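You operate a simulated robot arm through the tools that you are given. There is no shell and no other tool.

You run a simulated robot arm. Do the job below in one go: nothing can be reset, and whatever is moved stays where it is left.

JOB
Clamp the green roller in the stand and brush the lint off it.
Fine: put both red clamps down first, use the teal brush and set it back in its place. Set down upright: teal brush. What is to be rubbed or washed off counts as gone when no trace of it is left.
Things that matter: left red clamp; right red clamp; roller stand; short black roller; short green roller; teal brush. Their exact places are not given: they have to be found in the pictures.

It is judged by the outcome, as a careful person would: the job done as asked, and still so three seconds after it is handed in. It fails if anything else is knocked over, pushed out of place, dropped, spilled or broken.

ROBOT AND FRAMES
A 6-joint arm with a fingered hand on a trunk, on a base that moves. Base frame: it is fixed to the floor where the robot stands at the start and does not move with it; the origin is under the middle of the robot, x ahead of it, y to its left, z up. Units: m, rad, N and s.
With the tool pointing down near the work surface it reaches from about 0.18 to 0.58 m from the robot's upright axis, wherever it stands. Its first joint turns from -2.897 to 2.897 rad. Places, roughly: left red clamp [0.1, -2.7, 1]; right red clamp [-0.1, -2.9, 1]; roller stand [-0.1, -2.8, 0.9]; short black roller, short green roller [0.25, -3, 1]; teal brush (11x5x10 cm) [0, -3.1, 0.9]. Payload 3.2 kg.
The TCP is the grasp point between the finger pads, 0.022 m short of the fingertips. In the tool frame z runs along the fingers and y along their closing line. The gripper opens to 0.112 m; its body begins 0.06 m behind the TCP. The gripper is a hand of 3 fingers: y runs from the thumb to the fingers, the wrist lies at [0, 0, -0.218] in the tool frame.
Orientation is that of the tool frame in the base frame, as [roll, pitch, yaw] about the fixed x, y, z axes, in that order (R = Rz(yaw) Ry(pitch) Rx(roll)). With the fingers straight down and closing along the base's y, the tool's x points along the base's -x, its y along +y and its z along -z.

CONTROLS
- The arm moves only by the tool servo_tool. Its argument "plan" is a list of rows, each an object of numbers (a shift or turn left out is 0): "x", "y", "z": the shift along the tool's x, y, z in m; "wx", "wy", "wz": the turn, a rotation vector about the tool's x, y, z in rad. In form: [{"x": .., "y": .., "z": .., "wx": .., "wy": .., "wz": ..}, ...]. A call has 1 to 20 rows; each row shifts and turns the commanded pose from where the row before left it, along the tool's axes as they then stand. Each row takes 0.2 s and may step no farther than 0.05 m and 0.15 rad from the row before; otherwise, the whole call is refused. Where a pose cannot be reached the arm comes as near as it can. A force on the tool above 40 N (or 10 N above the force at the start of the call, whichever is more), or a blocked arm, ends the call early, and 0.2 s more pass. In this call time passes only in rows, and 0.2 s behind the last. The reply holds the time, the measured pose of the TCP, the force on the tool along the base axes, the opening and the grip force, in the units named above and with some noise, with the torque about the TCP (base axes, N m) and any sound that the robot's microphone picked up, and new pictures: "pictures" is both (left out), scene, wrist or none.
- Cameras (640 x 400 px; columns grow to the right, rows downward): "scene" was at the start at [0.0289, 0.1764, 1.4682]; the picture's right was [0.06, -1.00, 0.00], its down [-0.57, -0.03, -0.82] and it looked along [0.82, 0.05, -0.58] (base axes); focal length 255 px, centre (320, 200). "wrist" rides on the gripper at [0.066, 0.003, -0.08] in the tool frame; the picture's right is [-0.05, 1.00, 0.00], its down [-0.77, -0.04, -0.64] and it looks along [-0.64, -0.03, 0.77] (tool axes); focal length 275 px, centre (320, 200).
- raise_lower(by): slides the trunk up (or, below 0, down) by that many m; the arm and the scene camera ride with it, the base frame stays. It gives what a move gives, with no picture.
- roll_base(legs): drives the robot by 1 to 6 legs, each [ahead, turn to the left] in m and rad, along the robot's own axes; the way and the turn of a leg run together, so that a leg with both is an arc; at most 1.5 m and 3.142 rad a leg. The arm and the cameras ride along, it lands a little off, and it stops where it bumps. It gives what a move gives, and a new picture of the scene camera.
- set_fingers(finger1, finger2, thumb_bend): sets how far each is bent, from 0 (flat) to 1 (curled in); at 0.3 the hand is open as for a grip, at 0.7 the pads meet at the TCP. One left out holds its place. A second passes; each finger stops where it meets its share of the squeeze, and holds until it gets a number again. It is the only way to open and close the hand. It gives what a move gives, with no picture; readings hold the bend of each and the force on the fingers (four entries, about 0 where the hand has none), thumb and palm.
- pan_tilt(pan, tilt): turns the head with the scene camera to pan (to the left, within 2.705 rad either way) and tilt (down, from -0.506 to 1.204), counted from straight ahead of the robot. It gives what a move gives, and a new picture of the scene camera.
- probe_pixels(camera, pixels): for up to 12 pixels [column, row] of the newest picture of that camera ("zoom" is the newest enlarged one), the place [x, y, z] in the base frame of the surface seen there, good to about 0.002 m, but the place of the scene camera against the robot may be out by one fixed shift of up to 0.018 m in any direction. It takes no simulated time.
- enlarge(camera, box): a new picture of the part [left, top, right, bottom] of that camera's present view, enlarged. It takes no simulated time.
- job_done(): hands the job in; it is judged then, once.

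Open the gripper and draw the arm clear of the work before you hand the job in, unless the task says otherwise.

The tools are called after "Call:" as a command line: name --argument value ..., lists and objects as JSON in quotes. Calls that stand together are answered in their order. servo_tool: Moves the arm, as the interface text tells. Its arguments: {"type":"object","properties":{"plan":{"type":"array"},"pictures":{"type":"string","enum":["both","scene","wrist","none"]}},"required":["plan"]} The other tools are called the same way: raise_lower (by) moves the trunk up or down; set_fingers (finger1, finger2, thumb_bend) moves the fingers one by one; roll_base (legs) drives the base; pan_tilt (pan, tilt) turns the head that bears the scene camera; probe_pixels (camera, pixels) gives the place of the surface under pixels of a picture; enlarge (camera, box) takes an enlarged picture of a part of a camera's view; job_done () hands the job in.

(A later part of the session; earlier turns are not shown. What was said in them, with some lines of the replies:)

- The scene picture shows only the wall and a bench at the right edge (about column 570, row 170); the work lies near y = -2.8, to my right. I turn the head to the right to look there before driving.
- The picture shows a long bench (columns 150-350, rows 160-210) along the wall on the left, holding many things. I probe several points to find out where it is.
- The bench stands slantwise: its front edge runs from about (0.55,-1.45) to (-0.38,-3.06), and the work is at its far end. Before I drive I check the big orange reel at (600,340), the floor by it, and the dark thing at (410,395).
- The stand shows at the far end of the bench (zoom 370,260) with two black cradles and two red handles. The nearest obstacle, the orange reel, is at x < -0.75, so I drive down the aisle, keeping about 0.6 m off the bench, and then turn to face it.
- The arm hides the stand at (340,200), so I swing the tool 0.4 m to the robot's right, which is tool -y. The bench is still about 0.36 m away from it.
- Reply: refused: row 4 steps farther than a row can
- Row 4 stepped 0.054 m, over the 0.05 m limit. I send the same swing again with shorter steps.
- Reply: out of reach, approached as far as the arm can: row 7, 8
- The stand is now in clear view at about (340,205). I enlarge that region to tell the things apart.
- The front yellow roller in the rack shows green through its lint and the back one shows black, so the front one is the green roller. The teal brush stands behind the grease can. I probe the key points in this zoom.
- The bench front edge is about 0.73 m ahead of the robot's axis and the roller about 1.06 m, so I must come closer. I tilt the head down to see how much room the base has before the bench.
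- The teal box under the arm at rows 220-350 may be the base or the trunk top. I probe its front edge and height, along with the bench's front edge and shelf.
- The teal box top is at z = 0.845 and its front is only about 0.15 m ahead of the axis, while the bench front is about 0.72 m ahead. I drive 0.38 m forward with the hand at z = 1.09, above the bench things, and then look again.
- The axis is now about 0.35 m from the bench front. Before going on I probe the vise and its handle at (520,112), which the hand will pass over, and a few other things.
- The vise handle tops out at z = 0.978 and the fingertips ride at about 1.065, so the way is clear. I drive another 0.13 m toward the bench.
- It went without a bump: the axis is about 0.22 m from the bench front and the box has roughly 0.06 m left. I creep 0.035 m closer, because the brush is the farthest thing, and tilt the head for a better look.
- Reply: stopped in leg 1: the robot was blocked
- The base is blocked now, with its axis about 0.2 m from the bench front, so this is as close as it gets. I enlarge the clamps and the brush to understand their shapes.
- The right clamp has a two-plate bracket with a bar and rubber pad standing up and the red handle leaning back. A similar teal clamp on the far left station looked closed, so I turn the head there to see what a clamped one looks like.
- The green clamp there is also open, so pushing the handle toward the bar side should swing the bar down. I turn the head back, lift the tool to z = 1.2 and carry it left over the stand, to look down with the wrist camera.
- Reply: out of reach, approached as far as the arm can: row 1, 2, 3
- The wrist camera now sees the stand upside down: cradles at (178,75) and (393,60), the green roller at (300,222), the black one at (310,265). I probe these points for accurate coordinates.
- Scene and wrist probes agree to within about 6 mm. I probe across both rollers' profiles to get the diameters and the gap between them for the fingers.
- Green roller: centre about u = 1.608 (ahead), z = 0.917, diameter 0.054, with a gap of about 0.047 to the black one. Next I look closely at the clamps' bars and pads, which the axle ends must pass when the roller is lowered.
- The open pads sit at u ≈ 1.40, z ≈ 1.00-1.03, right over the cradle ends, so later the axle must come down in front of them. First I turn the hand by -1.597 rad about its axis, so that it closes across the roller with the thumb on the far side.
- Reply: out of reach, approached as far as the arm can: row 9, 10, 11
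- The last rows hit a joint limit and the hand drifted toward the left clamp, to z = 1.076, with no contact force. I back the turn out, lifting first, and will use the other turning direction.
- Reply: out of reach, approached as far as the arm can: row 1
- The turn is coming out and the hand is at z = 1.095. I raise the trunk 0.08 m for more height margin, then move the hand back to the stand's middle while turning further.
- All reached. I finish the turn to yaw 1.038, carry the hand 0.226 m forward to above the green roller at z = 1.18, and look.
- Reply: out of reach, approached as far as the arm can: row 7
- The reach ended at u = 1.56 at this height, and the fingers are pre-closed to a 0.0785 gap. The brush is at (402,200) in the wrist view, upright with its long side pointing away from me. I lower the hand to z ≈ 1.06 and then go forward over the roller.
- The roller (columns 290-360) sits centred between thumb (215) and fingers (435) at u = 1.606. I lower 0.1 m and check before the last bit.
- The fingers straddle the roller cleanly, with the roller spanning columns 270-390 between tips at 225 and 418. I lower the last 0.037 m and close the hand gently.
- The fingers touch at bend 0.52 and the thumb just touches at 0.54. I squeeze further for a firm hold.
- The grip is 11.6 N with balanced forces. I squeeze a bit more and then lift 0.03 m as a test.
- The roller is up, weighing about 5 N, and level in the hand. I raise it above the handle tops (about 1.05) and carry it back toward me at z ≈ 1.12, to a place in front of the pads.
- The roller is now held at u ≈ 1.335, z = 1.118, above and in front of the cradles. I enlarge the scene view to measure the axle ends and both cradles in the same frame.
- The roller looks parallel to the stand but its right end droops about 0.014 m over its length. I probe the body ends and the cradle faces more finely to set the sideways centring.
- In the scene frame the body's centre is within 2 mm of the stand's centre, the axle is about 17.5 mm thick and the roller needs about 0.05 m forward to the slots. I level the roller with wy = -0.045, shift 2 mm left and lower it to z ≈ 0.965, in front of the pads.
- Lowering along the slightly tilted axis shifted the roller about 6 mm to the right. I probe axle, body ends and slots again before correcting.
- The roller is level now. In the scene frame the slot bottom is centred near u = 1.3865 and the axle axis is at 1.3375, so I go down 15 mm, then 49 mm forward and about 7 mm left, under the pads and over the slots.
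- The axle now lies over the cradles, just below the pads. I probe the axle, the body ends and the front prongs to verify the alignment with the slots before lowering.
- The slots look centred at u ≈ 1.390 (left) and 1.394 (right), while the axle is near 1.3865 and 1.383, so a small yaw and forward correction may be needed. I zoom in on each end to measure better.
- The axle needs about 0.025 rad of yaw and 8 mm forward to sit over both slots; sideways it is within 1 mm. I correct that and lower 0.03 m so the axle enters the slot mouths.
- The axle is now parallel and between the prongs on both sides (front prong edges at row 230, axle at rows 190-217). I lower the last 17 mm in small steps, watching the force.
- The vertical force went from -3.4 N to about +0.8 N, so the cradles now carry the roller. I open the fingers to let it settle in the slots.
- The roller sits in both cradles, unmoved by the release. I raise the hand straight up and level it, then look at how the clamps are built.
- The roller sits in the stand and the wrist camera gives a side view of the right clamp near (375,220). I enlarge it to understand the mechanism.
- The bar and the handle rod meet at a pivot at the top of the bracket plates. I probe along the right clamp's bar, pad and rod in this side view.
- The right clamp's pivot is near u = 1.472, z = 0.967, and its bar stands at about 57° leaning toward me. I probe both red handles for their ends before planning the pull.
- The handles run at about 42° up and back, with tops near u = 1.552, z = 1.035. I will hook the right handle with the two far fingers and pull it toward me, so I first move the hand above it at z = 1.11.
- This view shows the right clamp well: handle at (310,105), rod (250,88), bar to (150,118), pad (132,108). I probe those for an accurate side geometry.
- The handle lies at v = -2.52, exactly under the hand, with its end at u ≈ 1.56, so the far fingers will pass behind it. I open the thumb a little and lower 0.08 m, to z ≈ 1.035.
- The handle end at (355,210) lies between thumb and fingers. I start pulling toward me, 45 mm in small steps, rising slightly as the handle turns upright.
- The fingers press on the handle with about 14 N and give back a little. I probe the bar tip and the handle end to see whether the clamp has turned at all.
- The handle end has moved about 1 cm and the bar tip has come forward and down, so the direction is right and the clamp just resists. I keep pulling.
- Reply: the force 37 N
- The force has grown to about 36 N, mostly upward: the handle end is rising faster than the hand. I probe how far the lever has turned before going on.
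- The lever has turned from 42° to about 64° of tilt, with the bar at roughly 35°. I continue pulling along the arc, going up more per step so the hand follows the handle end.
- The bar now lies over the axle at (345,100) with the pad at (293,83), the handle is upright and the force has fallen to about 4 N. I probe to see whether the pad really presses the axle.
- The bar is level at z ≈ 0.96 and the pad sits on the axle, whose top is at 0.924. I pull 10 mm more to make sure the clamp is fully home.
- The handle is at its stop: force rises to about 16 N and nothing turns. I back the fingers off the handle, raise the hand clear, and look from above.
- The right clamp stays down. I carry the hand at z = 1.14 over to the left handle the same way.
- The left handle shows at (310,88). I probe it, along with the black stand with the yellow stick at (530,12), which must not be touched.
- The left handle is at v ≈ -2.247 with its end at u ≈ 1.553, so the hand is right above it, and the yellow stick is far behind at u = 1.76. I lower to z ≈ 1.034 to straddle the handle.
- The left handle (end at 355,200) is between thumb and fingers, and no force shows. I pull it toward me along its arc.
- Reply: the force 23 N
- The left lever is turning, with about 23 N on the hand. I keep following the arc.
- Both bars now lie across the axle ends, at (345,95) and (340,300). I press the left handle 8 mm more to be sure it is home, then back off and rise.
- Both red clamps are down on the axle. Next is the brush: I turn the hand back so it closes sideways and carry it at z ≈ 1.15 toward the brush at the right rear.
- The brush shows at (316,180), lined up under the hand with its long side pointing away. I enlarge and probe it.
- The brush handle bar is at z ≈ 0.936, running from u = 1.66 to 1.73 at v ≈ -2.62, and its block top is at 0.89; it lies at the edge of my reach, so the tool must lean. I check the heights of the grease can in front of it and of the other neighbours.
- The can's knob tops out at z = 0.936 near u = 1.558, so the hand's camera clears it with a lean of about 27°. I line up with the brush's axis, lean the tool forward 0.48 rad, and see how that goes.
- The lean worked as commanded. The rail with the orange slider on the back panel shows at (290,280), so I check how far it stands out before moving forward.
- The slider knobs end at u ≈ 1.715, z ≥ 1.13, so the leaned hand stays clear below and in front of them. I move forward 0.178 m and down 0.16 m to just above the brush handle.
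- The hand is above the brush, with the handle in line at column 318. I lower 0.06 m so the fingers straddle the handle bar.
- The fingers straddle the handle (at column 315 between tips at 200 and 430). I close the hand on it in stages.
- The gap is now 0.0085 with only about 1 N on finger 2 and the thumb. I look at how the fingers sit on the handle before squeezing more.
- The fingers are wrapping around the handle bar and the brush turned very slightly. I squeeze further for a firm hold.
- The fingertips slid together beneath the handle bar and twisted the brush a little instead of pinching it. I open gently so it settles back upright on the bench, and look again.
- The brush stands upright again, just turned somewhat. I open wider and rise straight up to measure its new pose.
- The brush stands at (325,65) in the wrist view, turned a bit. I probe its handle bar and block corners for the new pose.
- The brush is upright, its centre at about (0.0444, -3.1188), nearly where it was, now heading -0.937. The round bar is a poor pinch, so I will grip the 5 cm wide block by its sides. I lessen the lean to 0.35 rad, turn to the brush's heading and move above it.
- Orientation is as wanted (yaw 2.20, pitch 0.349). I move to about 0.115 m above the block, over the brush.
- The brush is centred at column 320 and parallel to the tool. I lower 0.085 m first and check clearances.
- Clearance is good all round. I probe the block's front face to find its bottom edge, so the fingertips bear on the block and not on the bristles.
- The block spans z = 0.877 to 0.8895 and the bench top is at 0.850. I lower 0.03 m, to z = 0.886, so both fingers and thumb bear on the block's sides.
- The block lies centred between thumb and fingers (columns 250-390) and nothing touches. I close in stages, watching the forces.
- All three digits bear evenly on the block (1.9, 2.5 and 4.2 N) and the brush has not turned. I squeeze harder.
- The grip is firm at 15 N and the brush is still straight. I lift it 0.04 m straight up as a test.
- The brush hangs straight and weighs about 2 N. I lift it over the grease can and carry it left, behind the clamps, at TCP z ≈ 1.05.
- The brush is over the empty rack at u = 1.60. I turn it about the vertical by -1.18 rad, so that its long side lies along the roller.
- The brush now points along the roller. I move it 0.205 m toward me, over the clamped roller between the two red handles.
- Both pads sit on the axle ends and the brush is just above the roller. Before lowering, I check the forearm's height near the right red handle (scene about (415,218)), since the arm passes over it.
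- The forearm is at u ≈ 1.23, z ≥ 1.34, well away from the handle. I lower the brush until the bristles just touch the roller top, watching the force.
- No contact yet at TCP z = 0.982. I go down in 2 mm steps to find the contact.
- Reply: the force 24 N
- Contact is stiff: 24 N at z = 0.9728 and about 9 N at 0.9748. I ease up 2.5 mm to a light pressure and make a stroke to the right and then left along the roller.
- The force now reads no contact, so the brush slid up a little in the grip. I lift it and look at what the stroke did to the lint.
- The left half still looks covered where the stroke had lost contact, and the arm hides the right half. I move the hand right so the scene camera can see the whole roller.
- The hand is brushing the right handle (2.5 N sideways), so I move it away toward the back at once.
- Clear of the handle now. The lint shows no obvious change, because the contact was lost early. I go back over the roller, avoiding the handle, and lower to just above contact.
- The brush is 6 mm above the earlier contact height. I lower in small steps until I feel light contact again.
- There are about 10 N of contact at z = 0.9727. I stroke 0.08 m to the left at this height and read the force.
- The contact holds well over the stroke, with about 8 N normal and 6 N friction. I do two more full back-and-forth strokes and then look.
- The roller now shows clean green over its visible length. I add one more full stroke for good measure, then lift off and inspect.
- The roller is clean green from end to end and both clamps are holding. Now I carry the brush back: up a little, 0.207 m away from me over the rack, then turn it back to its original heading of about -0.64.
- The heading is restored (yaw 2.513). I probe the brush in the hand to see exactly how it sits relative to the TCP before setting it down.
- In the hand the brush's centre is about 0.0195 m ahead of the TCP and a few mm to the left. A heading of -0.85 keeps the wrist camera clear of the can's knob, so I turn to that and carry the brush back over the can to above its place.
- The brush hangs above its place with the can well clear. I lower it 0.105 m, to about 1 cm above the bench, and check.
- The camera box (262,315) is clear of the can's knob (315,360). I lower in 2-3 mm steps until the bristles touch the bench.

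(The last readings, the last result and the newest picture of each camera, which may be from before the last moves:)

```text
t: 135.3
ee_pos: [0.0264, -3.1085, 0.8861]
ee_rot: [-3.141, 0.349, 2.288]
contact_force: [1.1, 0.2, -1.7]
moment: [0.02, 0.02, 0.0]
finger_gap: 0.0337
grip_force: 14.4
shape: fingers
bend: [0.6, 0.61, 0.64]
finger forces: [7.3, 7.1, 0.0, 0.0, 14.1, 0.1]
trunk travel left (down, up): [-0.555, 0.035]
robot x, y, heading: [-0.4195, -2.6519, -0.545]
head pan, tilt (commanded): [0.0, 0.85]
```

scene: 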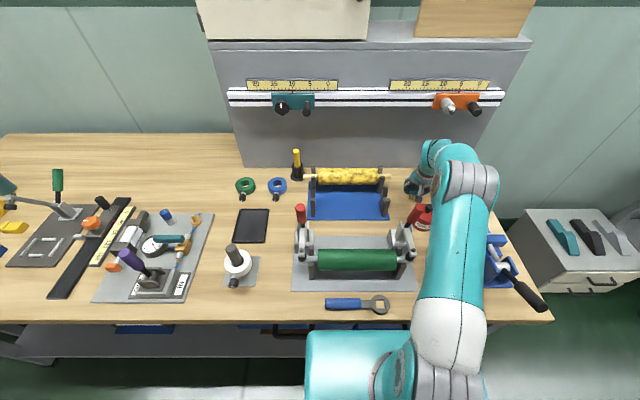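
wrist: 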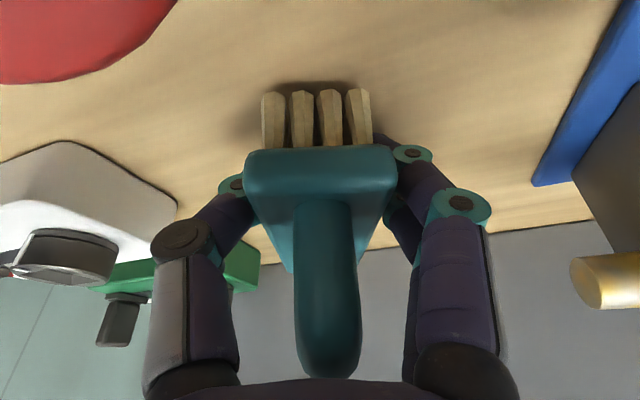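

No contact yet at z = 0.886. I continue down 2 mm at a time.

Call:
servo_tool --plan '[{"x": 0.0007, "z": 0.0019}]' --pictures "none"

Call:
servo_tool --plan '[{"x": 0.0007, "z": 0.0019}]' --pictures "wrist"

```text
t: 135.7
ee_pos: [0.026, -3.1089, 0.8842]
ee_rot: [3.141, 0.351, 2.289]
contact_force: [0.4, 0.6, -0.4]
moment: [0.01, 0.0, 0.0]
finger_gap: 0.034
grip_force: 14.0
shape: fingers
bend: [0.6, 0.61, 0.64]
finger forces: [7.1, 7.1, 0.0, 0.0, 14.1, 0.1]
trunk travel left (down, up): [-0.555, 0.035]
robot x, y, heading: [-0.4162, -2.6541, -0.543]
head pan, tilt (commanded): [0.0, 0.85]
```

```text
t: 136.1
ee_pos: [0.0273, -3.1083, 0.882]
ee_rot: [3.141, 0.35, 2.287]
contact_force: [0.4, 0.9, -0.7]
moment: [-0.01, -0.07, 0.03]
finger_gap: 0.0342
grip_force: 14.3
shape: fingers
bend: [0.6, 0.61, 0.64]
finger forces: [7.0, 7.3, 0.0, 0.0, 14.3, 0.0]
trunk travel left (down, up): [-0.555, 0.035]
robot x, y, heading: [-0.4196, -2.6526, -0.538]
head pan, tilt (commanded): [0.0, 0.85]
```

wrist: 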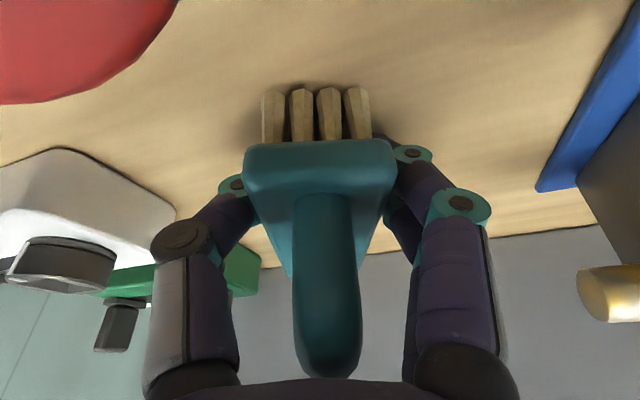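

The weight is partly taken now (force from -2 to -0.6 N) and the brush is levelling on the bench. I go down 1.5 mm more and check before releasing.

Call:
servo_tool --plan '[{"x": 0.0005, "z": 0.0014}]' --pictures "both"

Call:
enlarge --camera "wrist" --box '[230, 60, 410, 180]'

Call:
probe_pixels --camera "zoom" --pixels '[[160, 120], [160, 110], [160, 230], [450, 110], [450, 230], [250, 100], [345, 100], [320, 330], [150, 330], [500, 330], [320, 70], [320, 300]]'

```text
t: 136.5
ee_pos: [0.028, -3.108, 0.8797]
ee_rot: [-3.141, 0.35, 2.288]
contact_force: [0.5, 0.1, 0.2]
moment: [0.02, -0.08, 0.0]
finger_gap: 0.034
grip_force: 14.7
shape: fingers
bend: [0.6, 0.61, 0.64]
finger forces: [8.5, 7.2, 0.0, 0.1, 14.4, 0.0]
trunk travel left (down, up): [-0.555, 0.035]
robot x, y, heading: [-0.4207, -2.6549, -0.541]
head pan, tilt (commanded): [0.0, 0.85]
```

scene: 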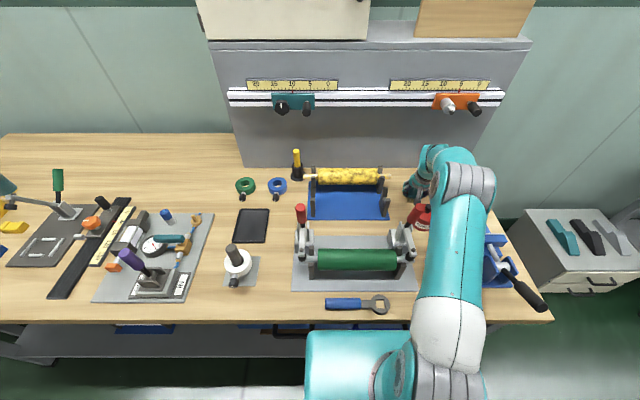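
wrist: 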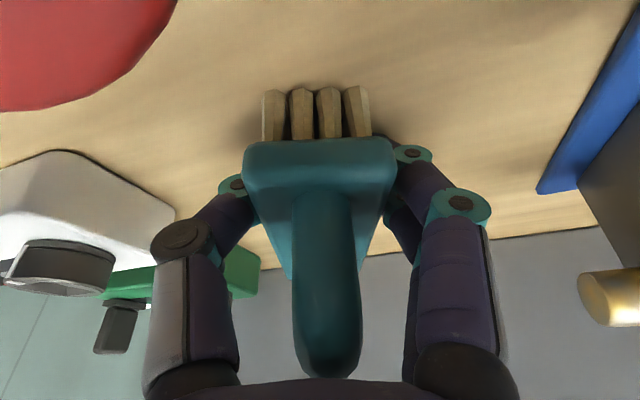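

```text
3.33 times, centred on (320, 120) of wrist
```

zoom: 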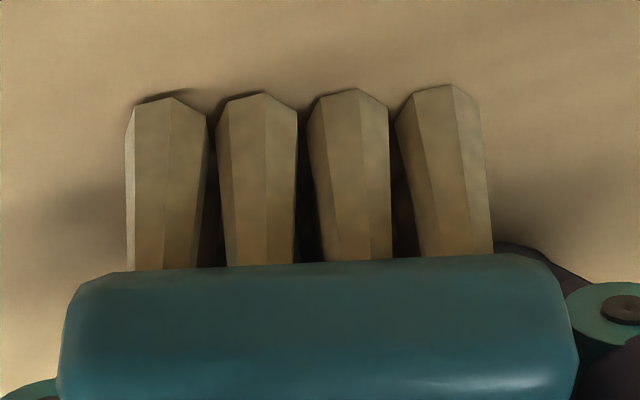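

```text
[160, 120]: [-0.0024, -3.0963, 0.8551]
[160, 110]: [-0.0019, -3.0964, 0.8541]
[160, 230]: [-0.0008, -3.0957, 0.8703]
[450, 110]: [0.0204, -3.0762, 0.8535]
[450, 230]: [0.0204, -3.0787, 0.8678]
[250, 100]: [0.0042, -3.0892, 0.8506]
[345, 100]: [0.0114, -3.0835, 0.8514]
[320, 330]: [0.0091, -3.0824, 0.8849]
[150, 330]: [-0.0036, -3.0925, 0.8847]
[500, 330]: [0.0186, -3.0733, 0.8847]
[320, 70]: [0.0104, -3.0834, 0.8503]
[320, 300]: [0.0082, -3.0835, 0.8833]
```

The bristle tips are at z ≈ 0.851, on the bench, and the brush's centre computes to (0.045, -3.124), within about 4 mm of its original place. I release it gently.

Call:
set_fingers --finger1 0.54 --finger2 0.54 --thumb_bend 0.54

Call:
set_fingers --finger1 0.42 --finger2 0.42 --thumb_bend 0.42

Call:
enlarge --camera "wrist" --box '[140, 40, 500, 400]'

```text
t: 137.5
ee_pos: [0.0267, -3.1082, 0.8794]
ee_rot: [3.141, 0.353, 2.287]
contact_force: [1.8, -3.4, 7.4]
moment: [0.09, -0.16, -0.09]
finger_gap: 0.0407
grip_force: 3.9
shape: fingers
bend: [0.57, 0.54, 0.54]
finger forces: [7.4, 0.1, 0.1, 0.1, 0.1, 0.0]
trunk travel left (down, up): [-0.555, 0.035]
robot x, y, heading: [-0.4158, -2.6538, -0.544]
head pan, tilt (commanded): [0.0, 0.85]
```

```text
t: 138.5
ee_pos: [0.0263, -3.1082, 0.8795]
ee_rot: [-3.141, 0.35, 2.288]
contact_force: [0.5, 1.0, 1.4]
moment: [0.02, -0.02, 0.01]
finger_gap: 0.0765
grip_force: 0.6
shape: fingers
bend: [0.43, 0.42, 0.42]
finger forces: [1.6, 0.0, 0.0, 0.1, 0.0, 0.0]
trunk travel left (down, up): [-0.555, 0.035]
robot x, y, heading: [-0.4147, -2.6557, -0.54]
head pan, tilt (commanded): [0.0, 0.85]
```

```text
1.11 times, centred on (320, 220) of wrist
```

zoom: 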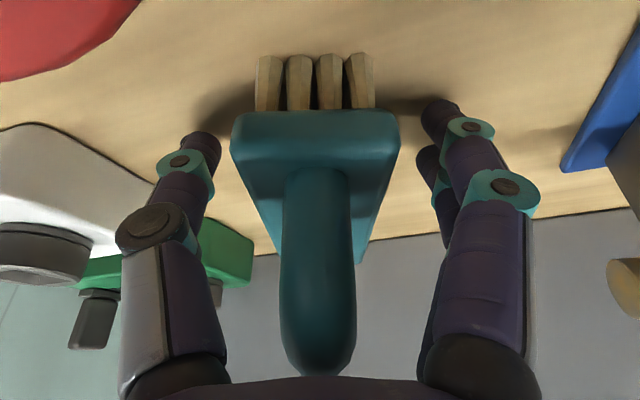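

The brush is free; finger 1 just rests on the bench (1.6 N). I rise straight up 0.03 m and check that the brush stays put.

Call:
servo_tool --plan '[{"x": -0.0034, "z": -0.0094}, {"x": -0.0068, "z": -0.0188}, {"x": -0.0068, "z": -0.0188}]' --pictures "both"

Call:
enlarge --camera "scene" --box '[385, 140, 475, 215]'

```text
t: 139.3
ee_pos: [0.0276, -3.1072, 0.9299]
ee_rot: [3.141, 0.35, 2.288]
contact_force: [0.5, 0.7, -0.7]
moment: [-0.04, -0.01, 0.01]
finger_gap: 0.0776
grip_force: 0.1
shape: fingers
bend: [0.42, 0.42, 0.42]
finger forces: [0.0, 0.0, 0.0, 0.0, 0.0, 0.1]
trunk travel left (down, up): [-0.555, 0.035]
robot x, y, heading: [-0.4198, -2.6525, -0.538]
head pan, tilt (commanded): [0.0, 0.85]
```

scene: 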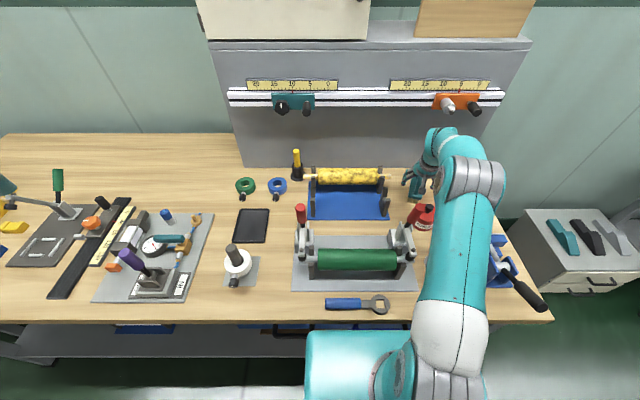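
wrist: 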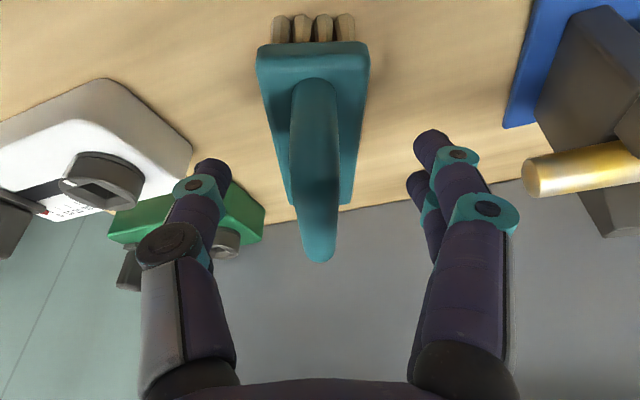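

```text
5.33 times, centred on (430, 178) of scene
```

zoom: 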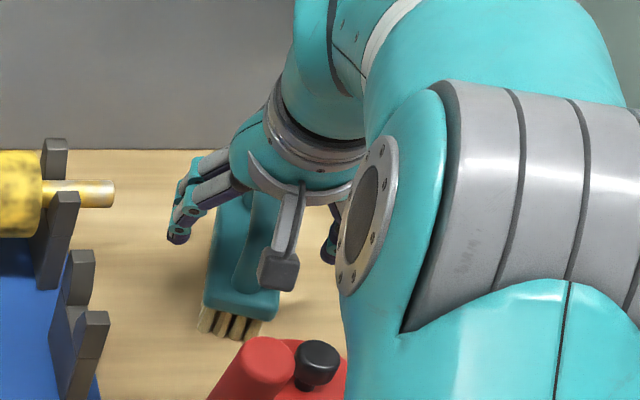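

The brush stands upright on its bristles. I rise further and draw back, then measure its final pose.

Call:
servo_tool --plan '[{"x": -0.0103, "z": -0.0282}, {"x": -0.0103, "z": -0.0282}, {"x": 0.0214, "z": -0.0291}, {"x": 0.0214, "z": -0.0291}, {"x": 0.0214, "z": -0.0291}]' --pictures "both"

Call:
enlarge --camera "wrist" --box '[250, 0, 410, 140]'

```text
t: 140.5
ee_pos: [-0.0334, -3.0395, 1.0497]
ee_rot: [3.141, 0.352, 2.288]
contact_force: [-0.1, 0.8, 0.8]
moment: [0.01, 0.02, -0.03]
finger_gap: 0.0773
grip_force: 0.1
shape: fingers
bend: [0.42, 0.42, 0.42]
finger forces: [0.0, 0.1, 0.0, 0.0, 0.0, 0.0]
trunk travel left (down, up): [-0.555, 0.035]
robot x, y, heading: [-0.4166, -2.6499, -0.541]
head pan, tilt (commanded): [0.0, 0.85]
```

scene: 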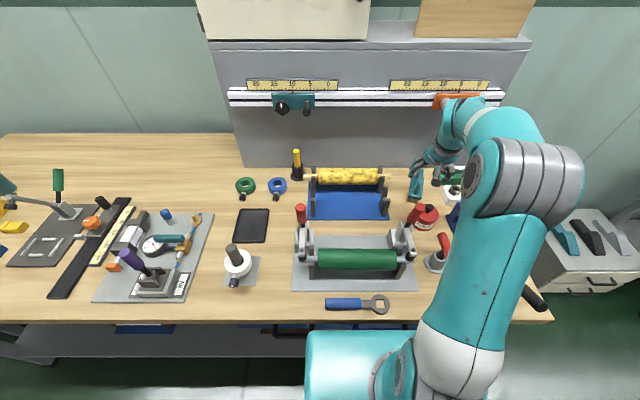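
wrist: 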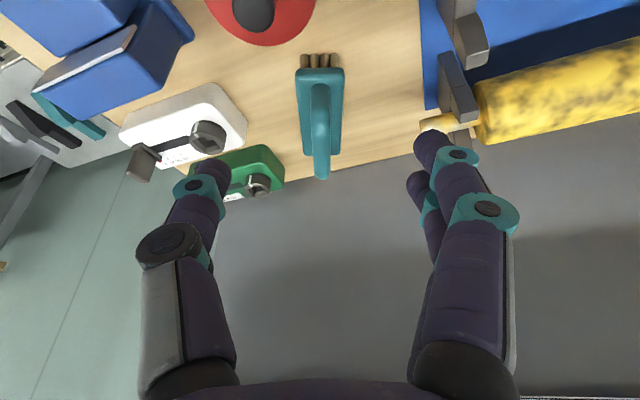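

```text
2.86 times, centred on (330, 70) of wrist
```

zoom: 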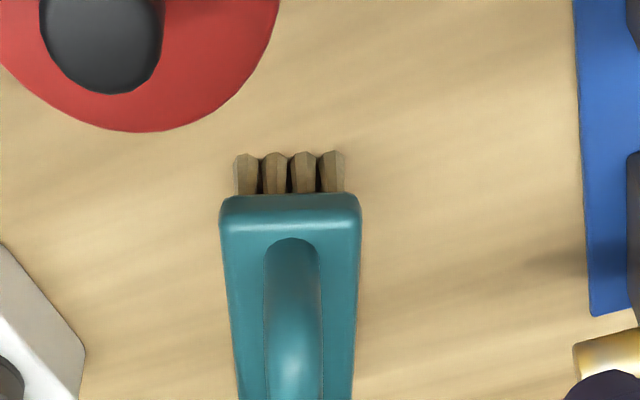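

Call:
probe_pixels --camera "wrist" --pixels '[[321, 90], [321, 100], [321, 120], [321, 140], [321, 160], [321, 172], [302, 75], [342, 75], [306, 140], [338, 145], [320, 72], [255, 12]]'

Call:
enlarge --camera "scene" --box '[270, 150, 450, 300]'

```text
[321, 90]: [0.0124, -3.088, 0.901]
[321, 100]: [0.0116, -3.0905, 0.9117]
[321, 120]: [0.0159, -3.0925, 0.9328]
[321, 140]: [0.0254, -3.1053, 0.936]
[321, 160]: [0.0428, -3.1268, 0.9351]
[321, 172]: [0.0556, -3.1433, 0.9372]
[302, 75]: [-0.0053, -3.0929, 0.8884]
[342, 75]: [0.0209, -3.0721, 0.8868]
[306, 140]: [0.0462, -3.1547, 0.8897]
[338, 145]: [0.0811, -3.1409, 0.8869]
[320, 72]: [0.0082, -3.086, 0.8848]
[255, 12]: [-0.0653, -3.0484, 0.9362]
```

```text
2.67 times, centred on (360, 225) of scene
```

zoom: 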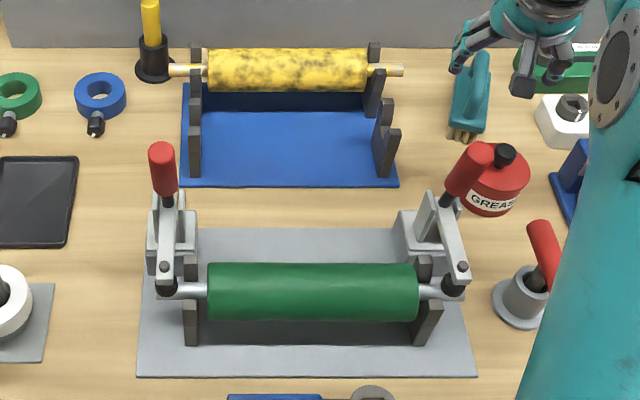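

The brush's centre is at (0.038, -3.123), within about 3 mm of where it stood at first, and it is upright. The roller is clean with both bars down. I raise the arm, straighten it, and draw it back toward the robot, clear of the handles.

Call:
servo_tool --plan '[{"x": -0.0138, "z": -0.0376}, {"x": -0.0138, "z": -0.0376}, {"wy": 0.117}, {"wy": 0.117}, {"wy": 0.118}, {"x": 0.0447, "y": -0.0133}, {"x": 0.0447, "y": -0.0133}, {"x": 0.0447, "y": -0.0133}, {"x": 0.0447, "y": -0.0133}, {"x": 0.0447, "y": -0.0133}, {"x": 0.0447, "y": -0.0133}]' --pictures "both"

```text
t: 142.9
ee_pos: [-0.268, -2.8887, 1.1306]
ee_rot: [3.141, -0.001, 2.288]
contact_force: [-0.6, 0.3, -0.2]
moment: [-0.03, 0.03, -0.02]
finger_gap: 0.0774
grip_force: 0.1
shape: fingers
bend: [0.42, 0.42, 0.42]
finger forces: [0.0, 0.0, 0.0, 0.0, 0.1, 0.0]
trunk travel left (down, up): [-0.555, 0.035]
robot x, y, heading: [-0.4186, -2.6513, -0.543]
head pan, tilt (commanded): [0.0, 0.85]
```

scene: 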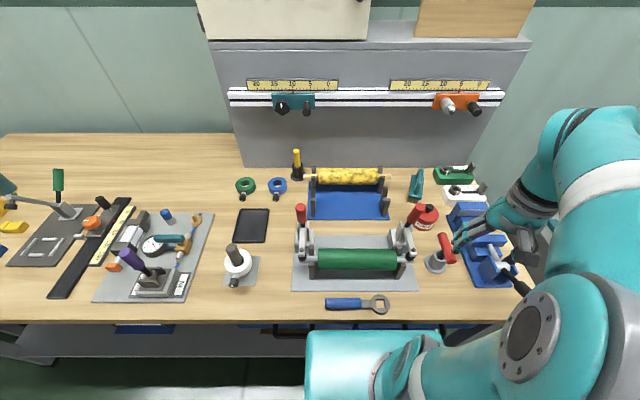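
wrist: 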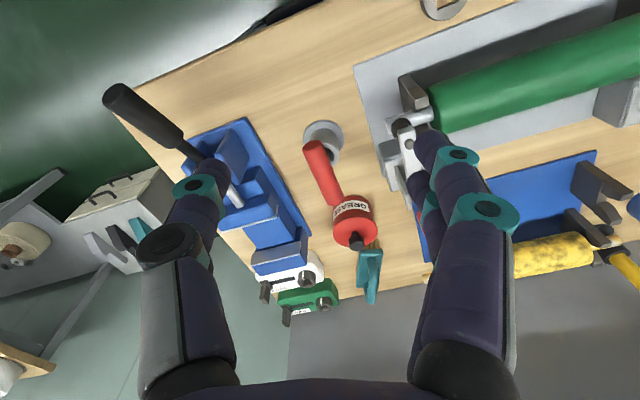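

The arm is out of the work area and the scene camera has a free view. I inspect the roller, the clamps and the brush closely.

Call:
enlarge --camera "scene" --box '[285, 195, 435, 300]'

Call:
enlarge --camera "scene" --box '[385, 150, 475, 225]'

Call:
probe_pixels --camera "scene" --pixels '[[303, 250], [310, 235], [409, 248], [403, 235], [304, 258], [410, 258], [358, 250], [358, 260], [417, 172], [412, 195]]'

```text
3.81 times, centred on (360, 248) of scene
```

zoom: 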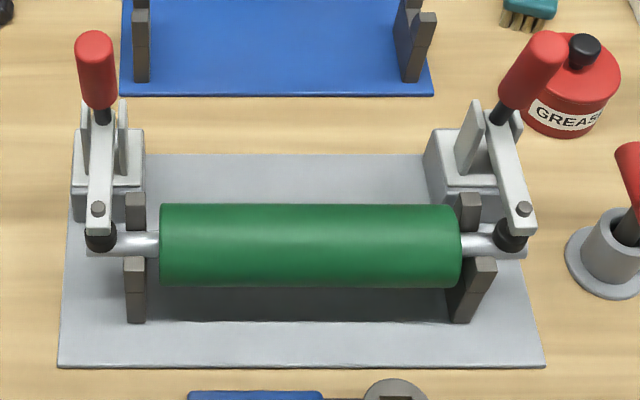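

```text
5.33 times, centred on (430, 188) of scene
```

zoom: 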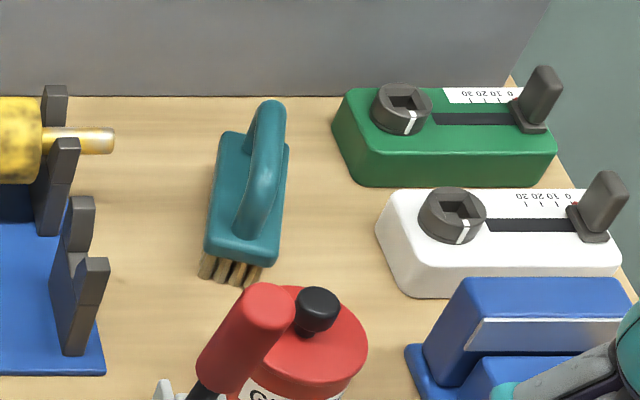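

```text
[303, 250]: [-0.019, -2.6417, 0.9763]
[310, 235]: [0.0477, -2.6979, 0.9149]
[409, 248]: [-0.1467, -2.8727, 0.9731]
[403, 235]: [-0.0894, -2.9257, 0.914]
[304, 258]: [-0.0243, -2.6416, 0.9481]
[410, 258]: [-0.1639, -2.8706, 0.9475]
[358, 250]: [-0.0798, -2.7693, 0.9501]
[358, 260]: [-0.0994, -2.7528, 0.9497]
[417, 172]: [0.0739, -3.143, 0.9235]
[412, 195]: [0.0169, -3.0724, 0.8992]
```

The roller is clean, both pads press on the axle, and the brush stands upright in its place, with everything else undisturbed. I open the hand fully and back the robot off 0.3 m, so the arm is clear of the bench.

Call:
set_fingers --finger1 0.3 --finger2 0.3 --thumb_bend 0.3

Call:
roll_base --legs '[[-0.3, 0.0]]'

Call:
enlarge --camera "scene" --box '[240, 90, 480, 240]'

```text
t: 143.9
ee_pos: [-0.2676, -2.8893, 1.1308]
ee_rot: [3.141, -0.003, 2.288]
contact_force: [0.5, 0.6, 0.1]
moment: [0.01, -0.01, -0.03]
finger_gap: 0.1109
grip_force: 0.1
shape: fingers
bend: [0.3, 0.3, 0.3]
finger forces: [0.0, 0.0, 0.0, 0.0, 0.1, 0.0]
trunk travel left (down, up): [-0.555, 0.035]
robot x, y, heading: [-0.4153, -2.6546, -0.545]
head pan, tilt (commanded): [0.0, 0.85]
```

```text
t: 145.9
ee_pos: [-0.5233, -2.7362, 1.131]
ee_rot: [-3.141, -0.003, 2.292]
contact_force: [-0.2, 0.3, -0.8]
moment: [0.0, -0.01, 0.01]
finger_gap: 0.1113
grip_force: 0.2
shape: fingers
bend: [0.3, 0.3, 0.3]
finger forces: [0.1, 0.0, 0.0, 0.1, 0.1, 0.0]
trunk travel left (down, up): [-0.555, 0.035]
robot x, y, heading: [-0.6736, -2.4994, -0.537]
head pan, tilt (commanded): [0.0, 0.85]
```

scene: 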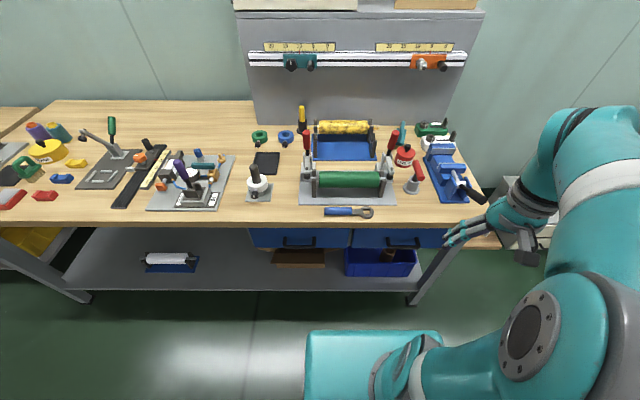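

```text
2.67 times, centred on (360, 165) of scene
```

zoom: 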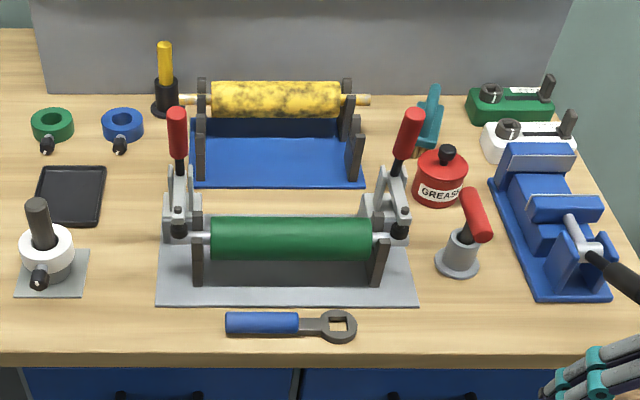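

The wider view shows the green roller clean from the front too, both red clamps down on its axle, the brush upright behind the grease can, and the hand open and clear of the bench. I hand the job in.

Call:
job_done

```text
The job is handed in.
```

The green roller is clamped in the stand with both red clamps down, and the lint is brushed off. It shows clean green from above and from the front. I could not see the underside or the back.

- **Brush:** The teal brush stands upright about 3 mm from where it was. It is turned about 14° from its original direction. My first grip twisted it, and I set it down at an angle that kept the hand's camera clear of the grease can's knob.
- **Contact:** Once, while I was carrying the brush, the hand touched the right red clamp's handle lightly, at about 2.5 N. I moved away at once, and the final check showed that clamp still down on the axle.
- **Everything else:** Nothing else looked moved or knocked over. I left the hand open and backed the robot 0.3 m off the bench before handing in.
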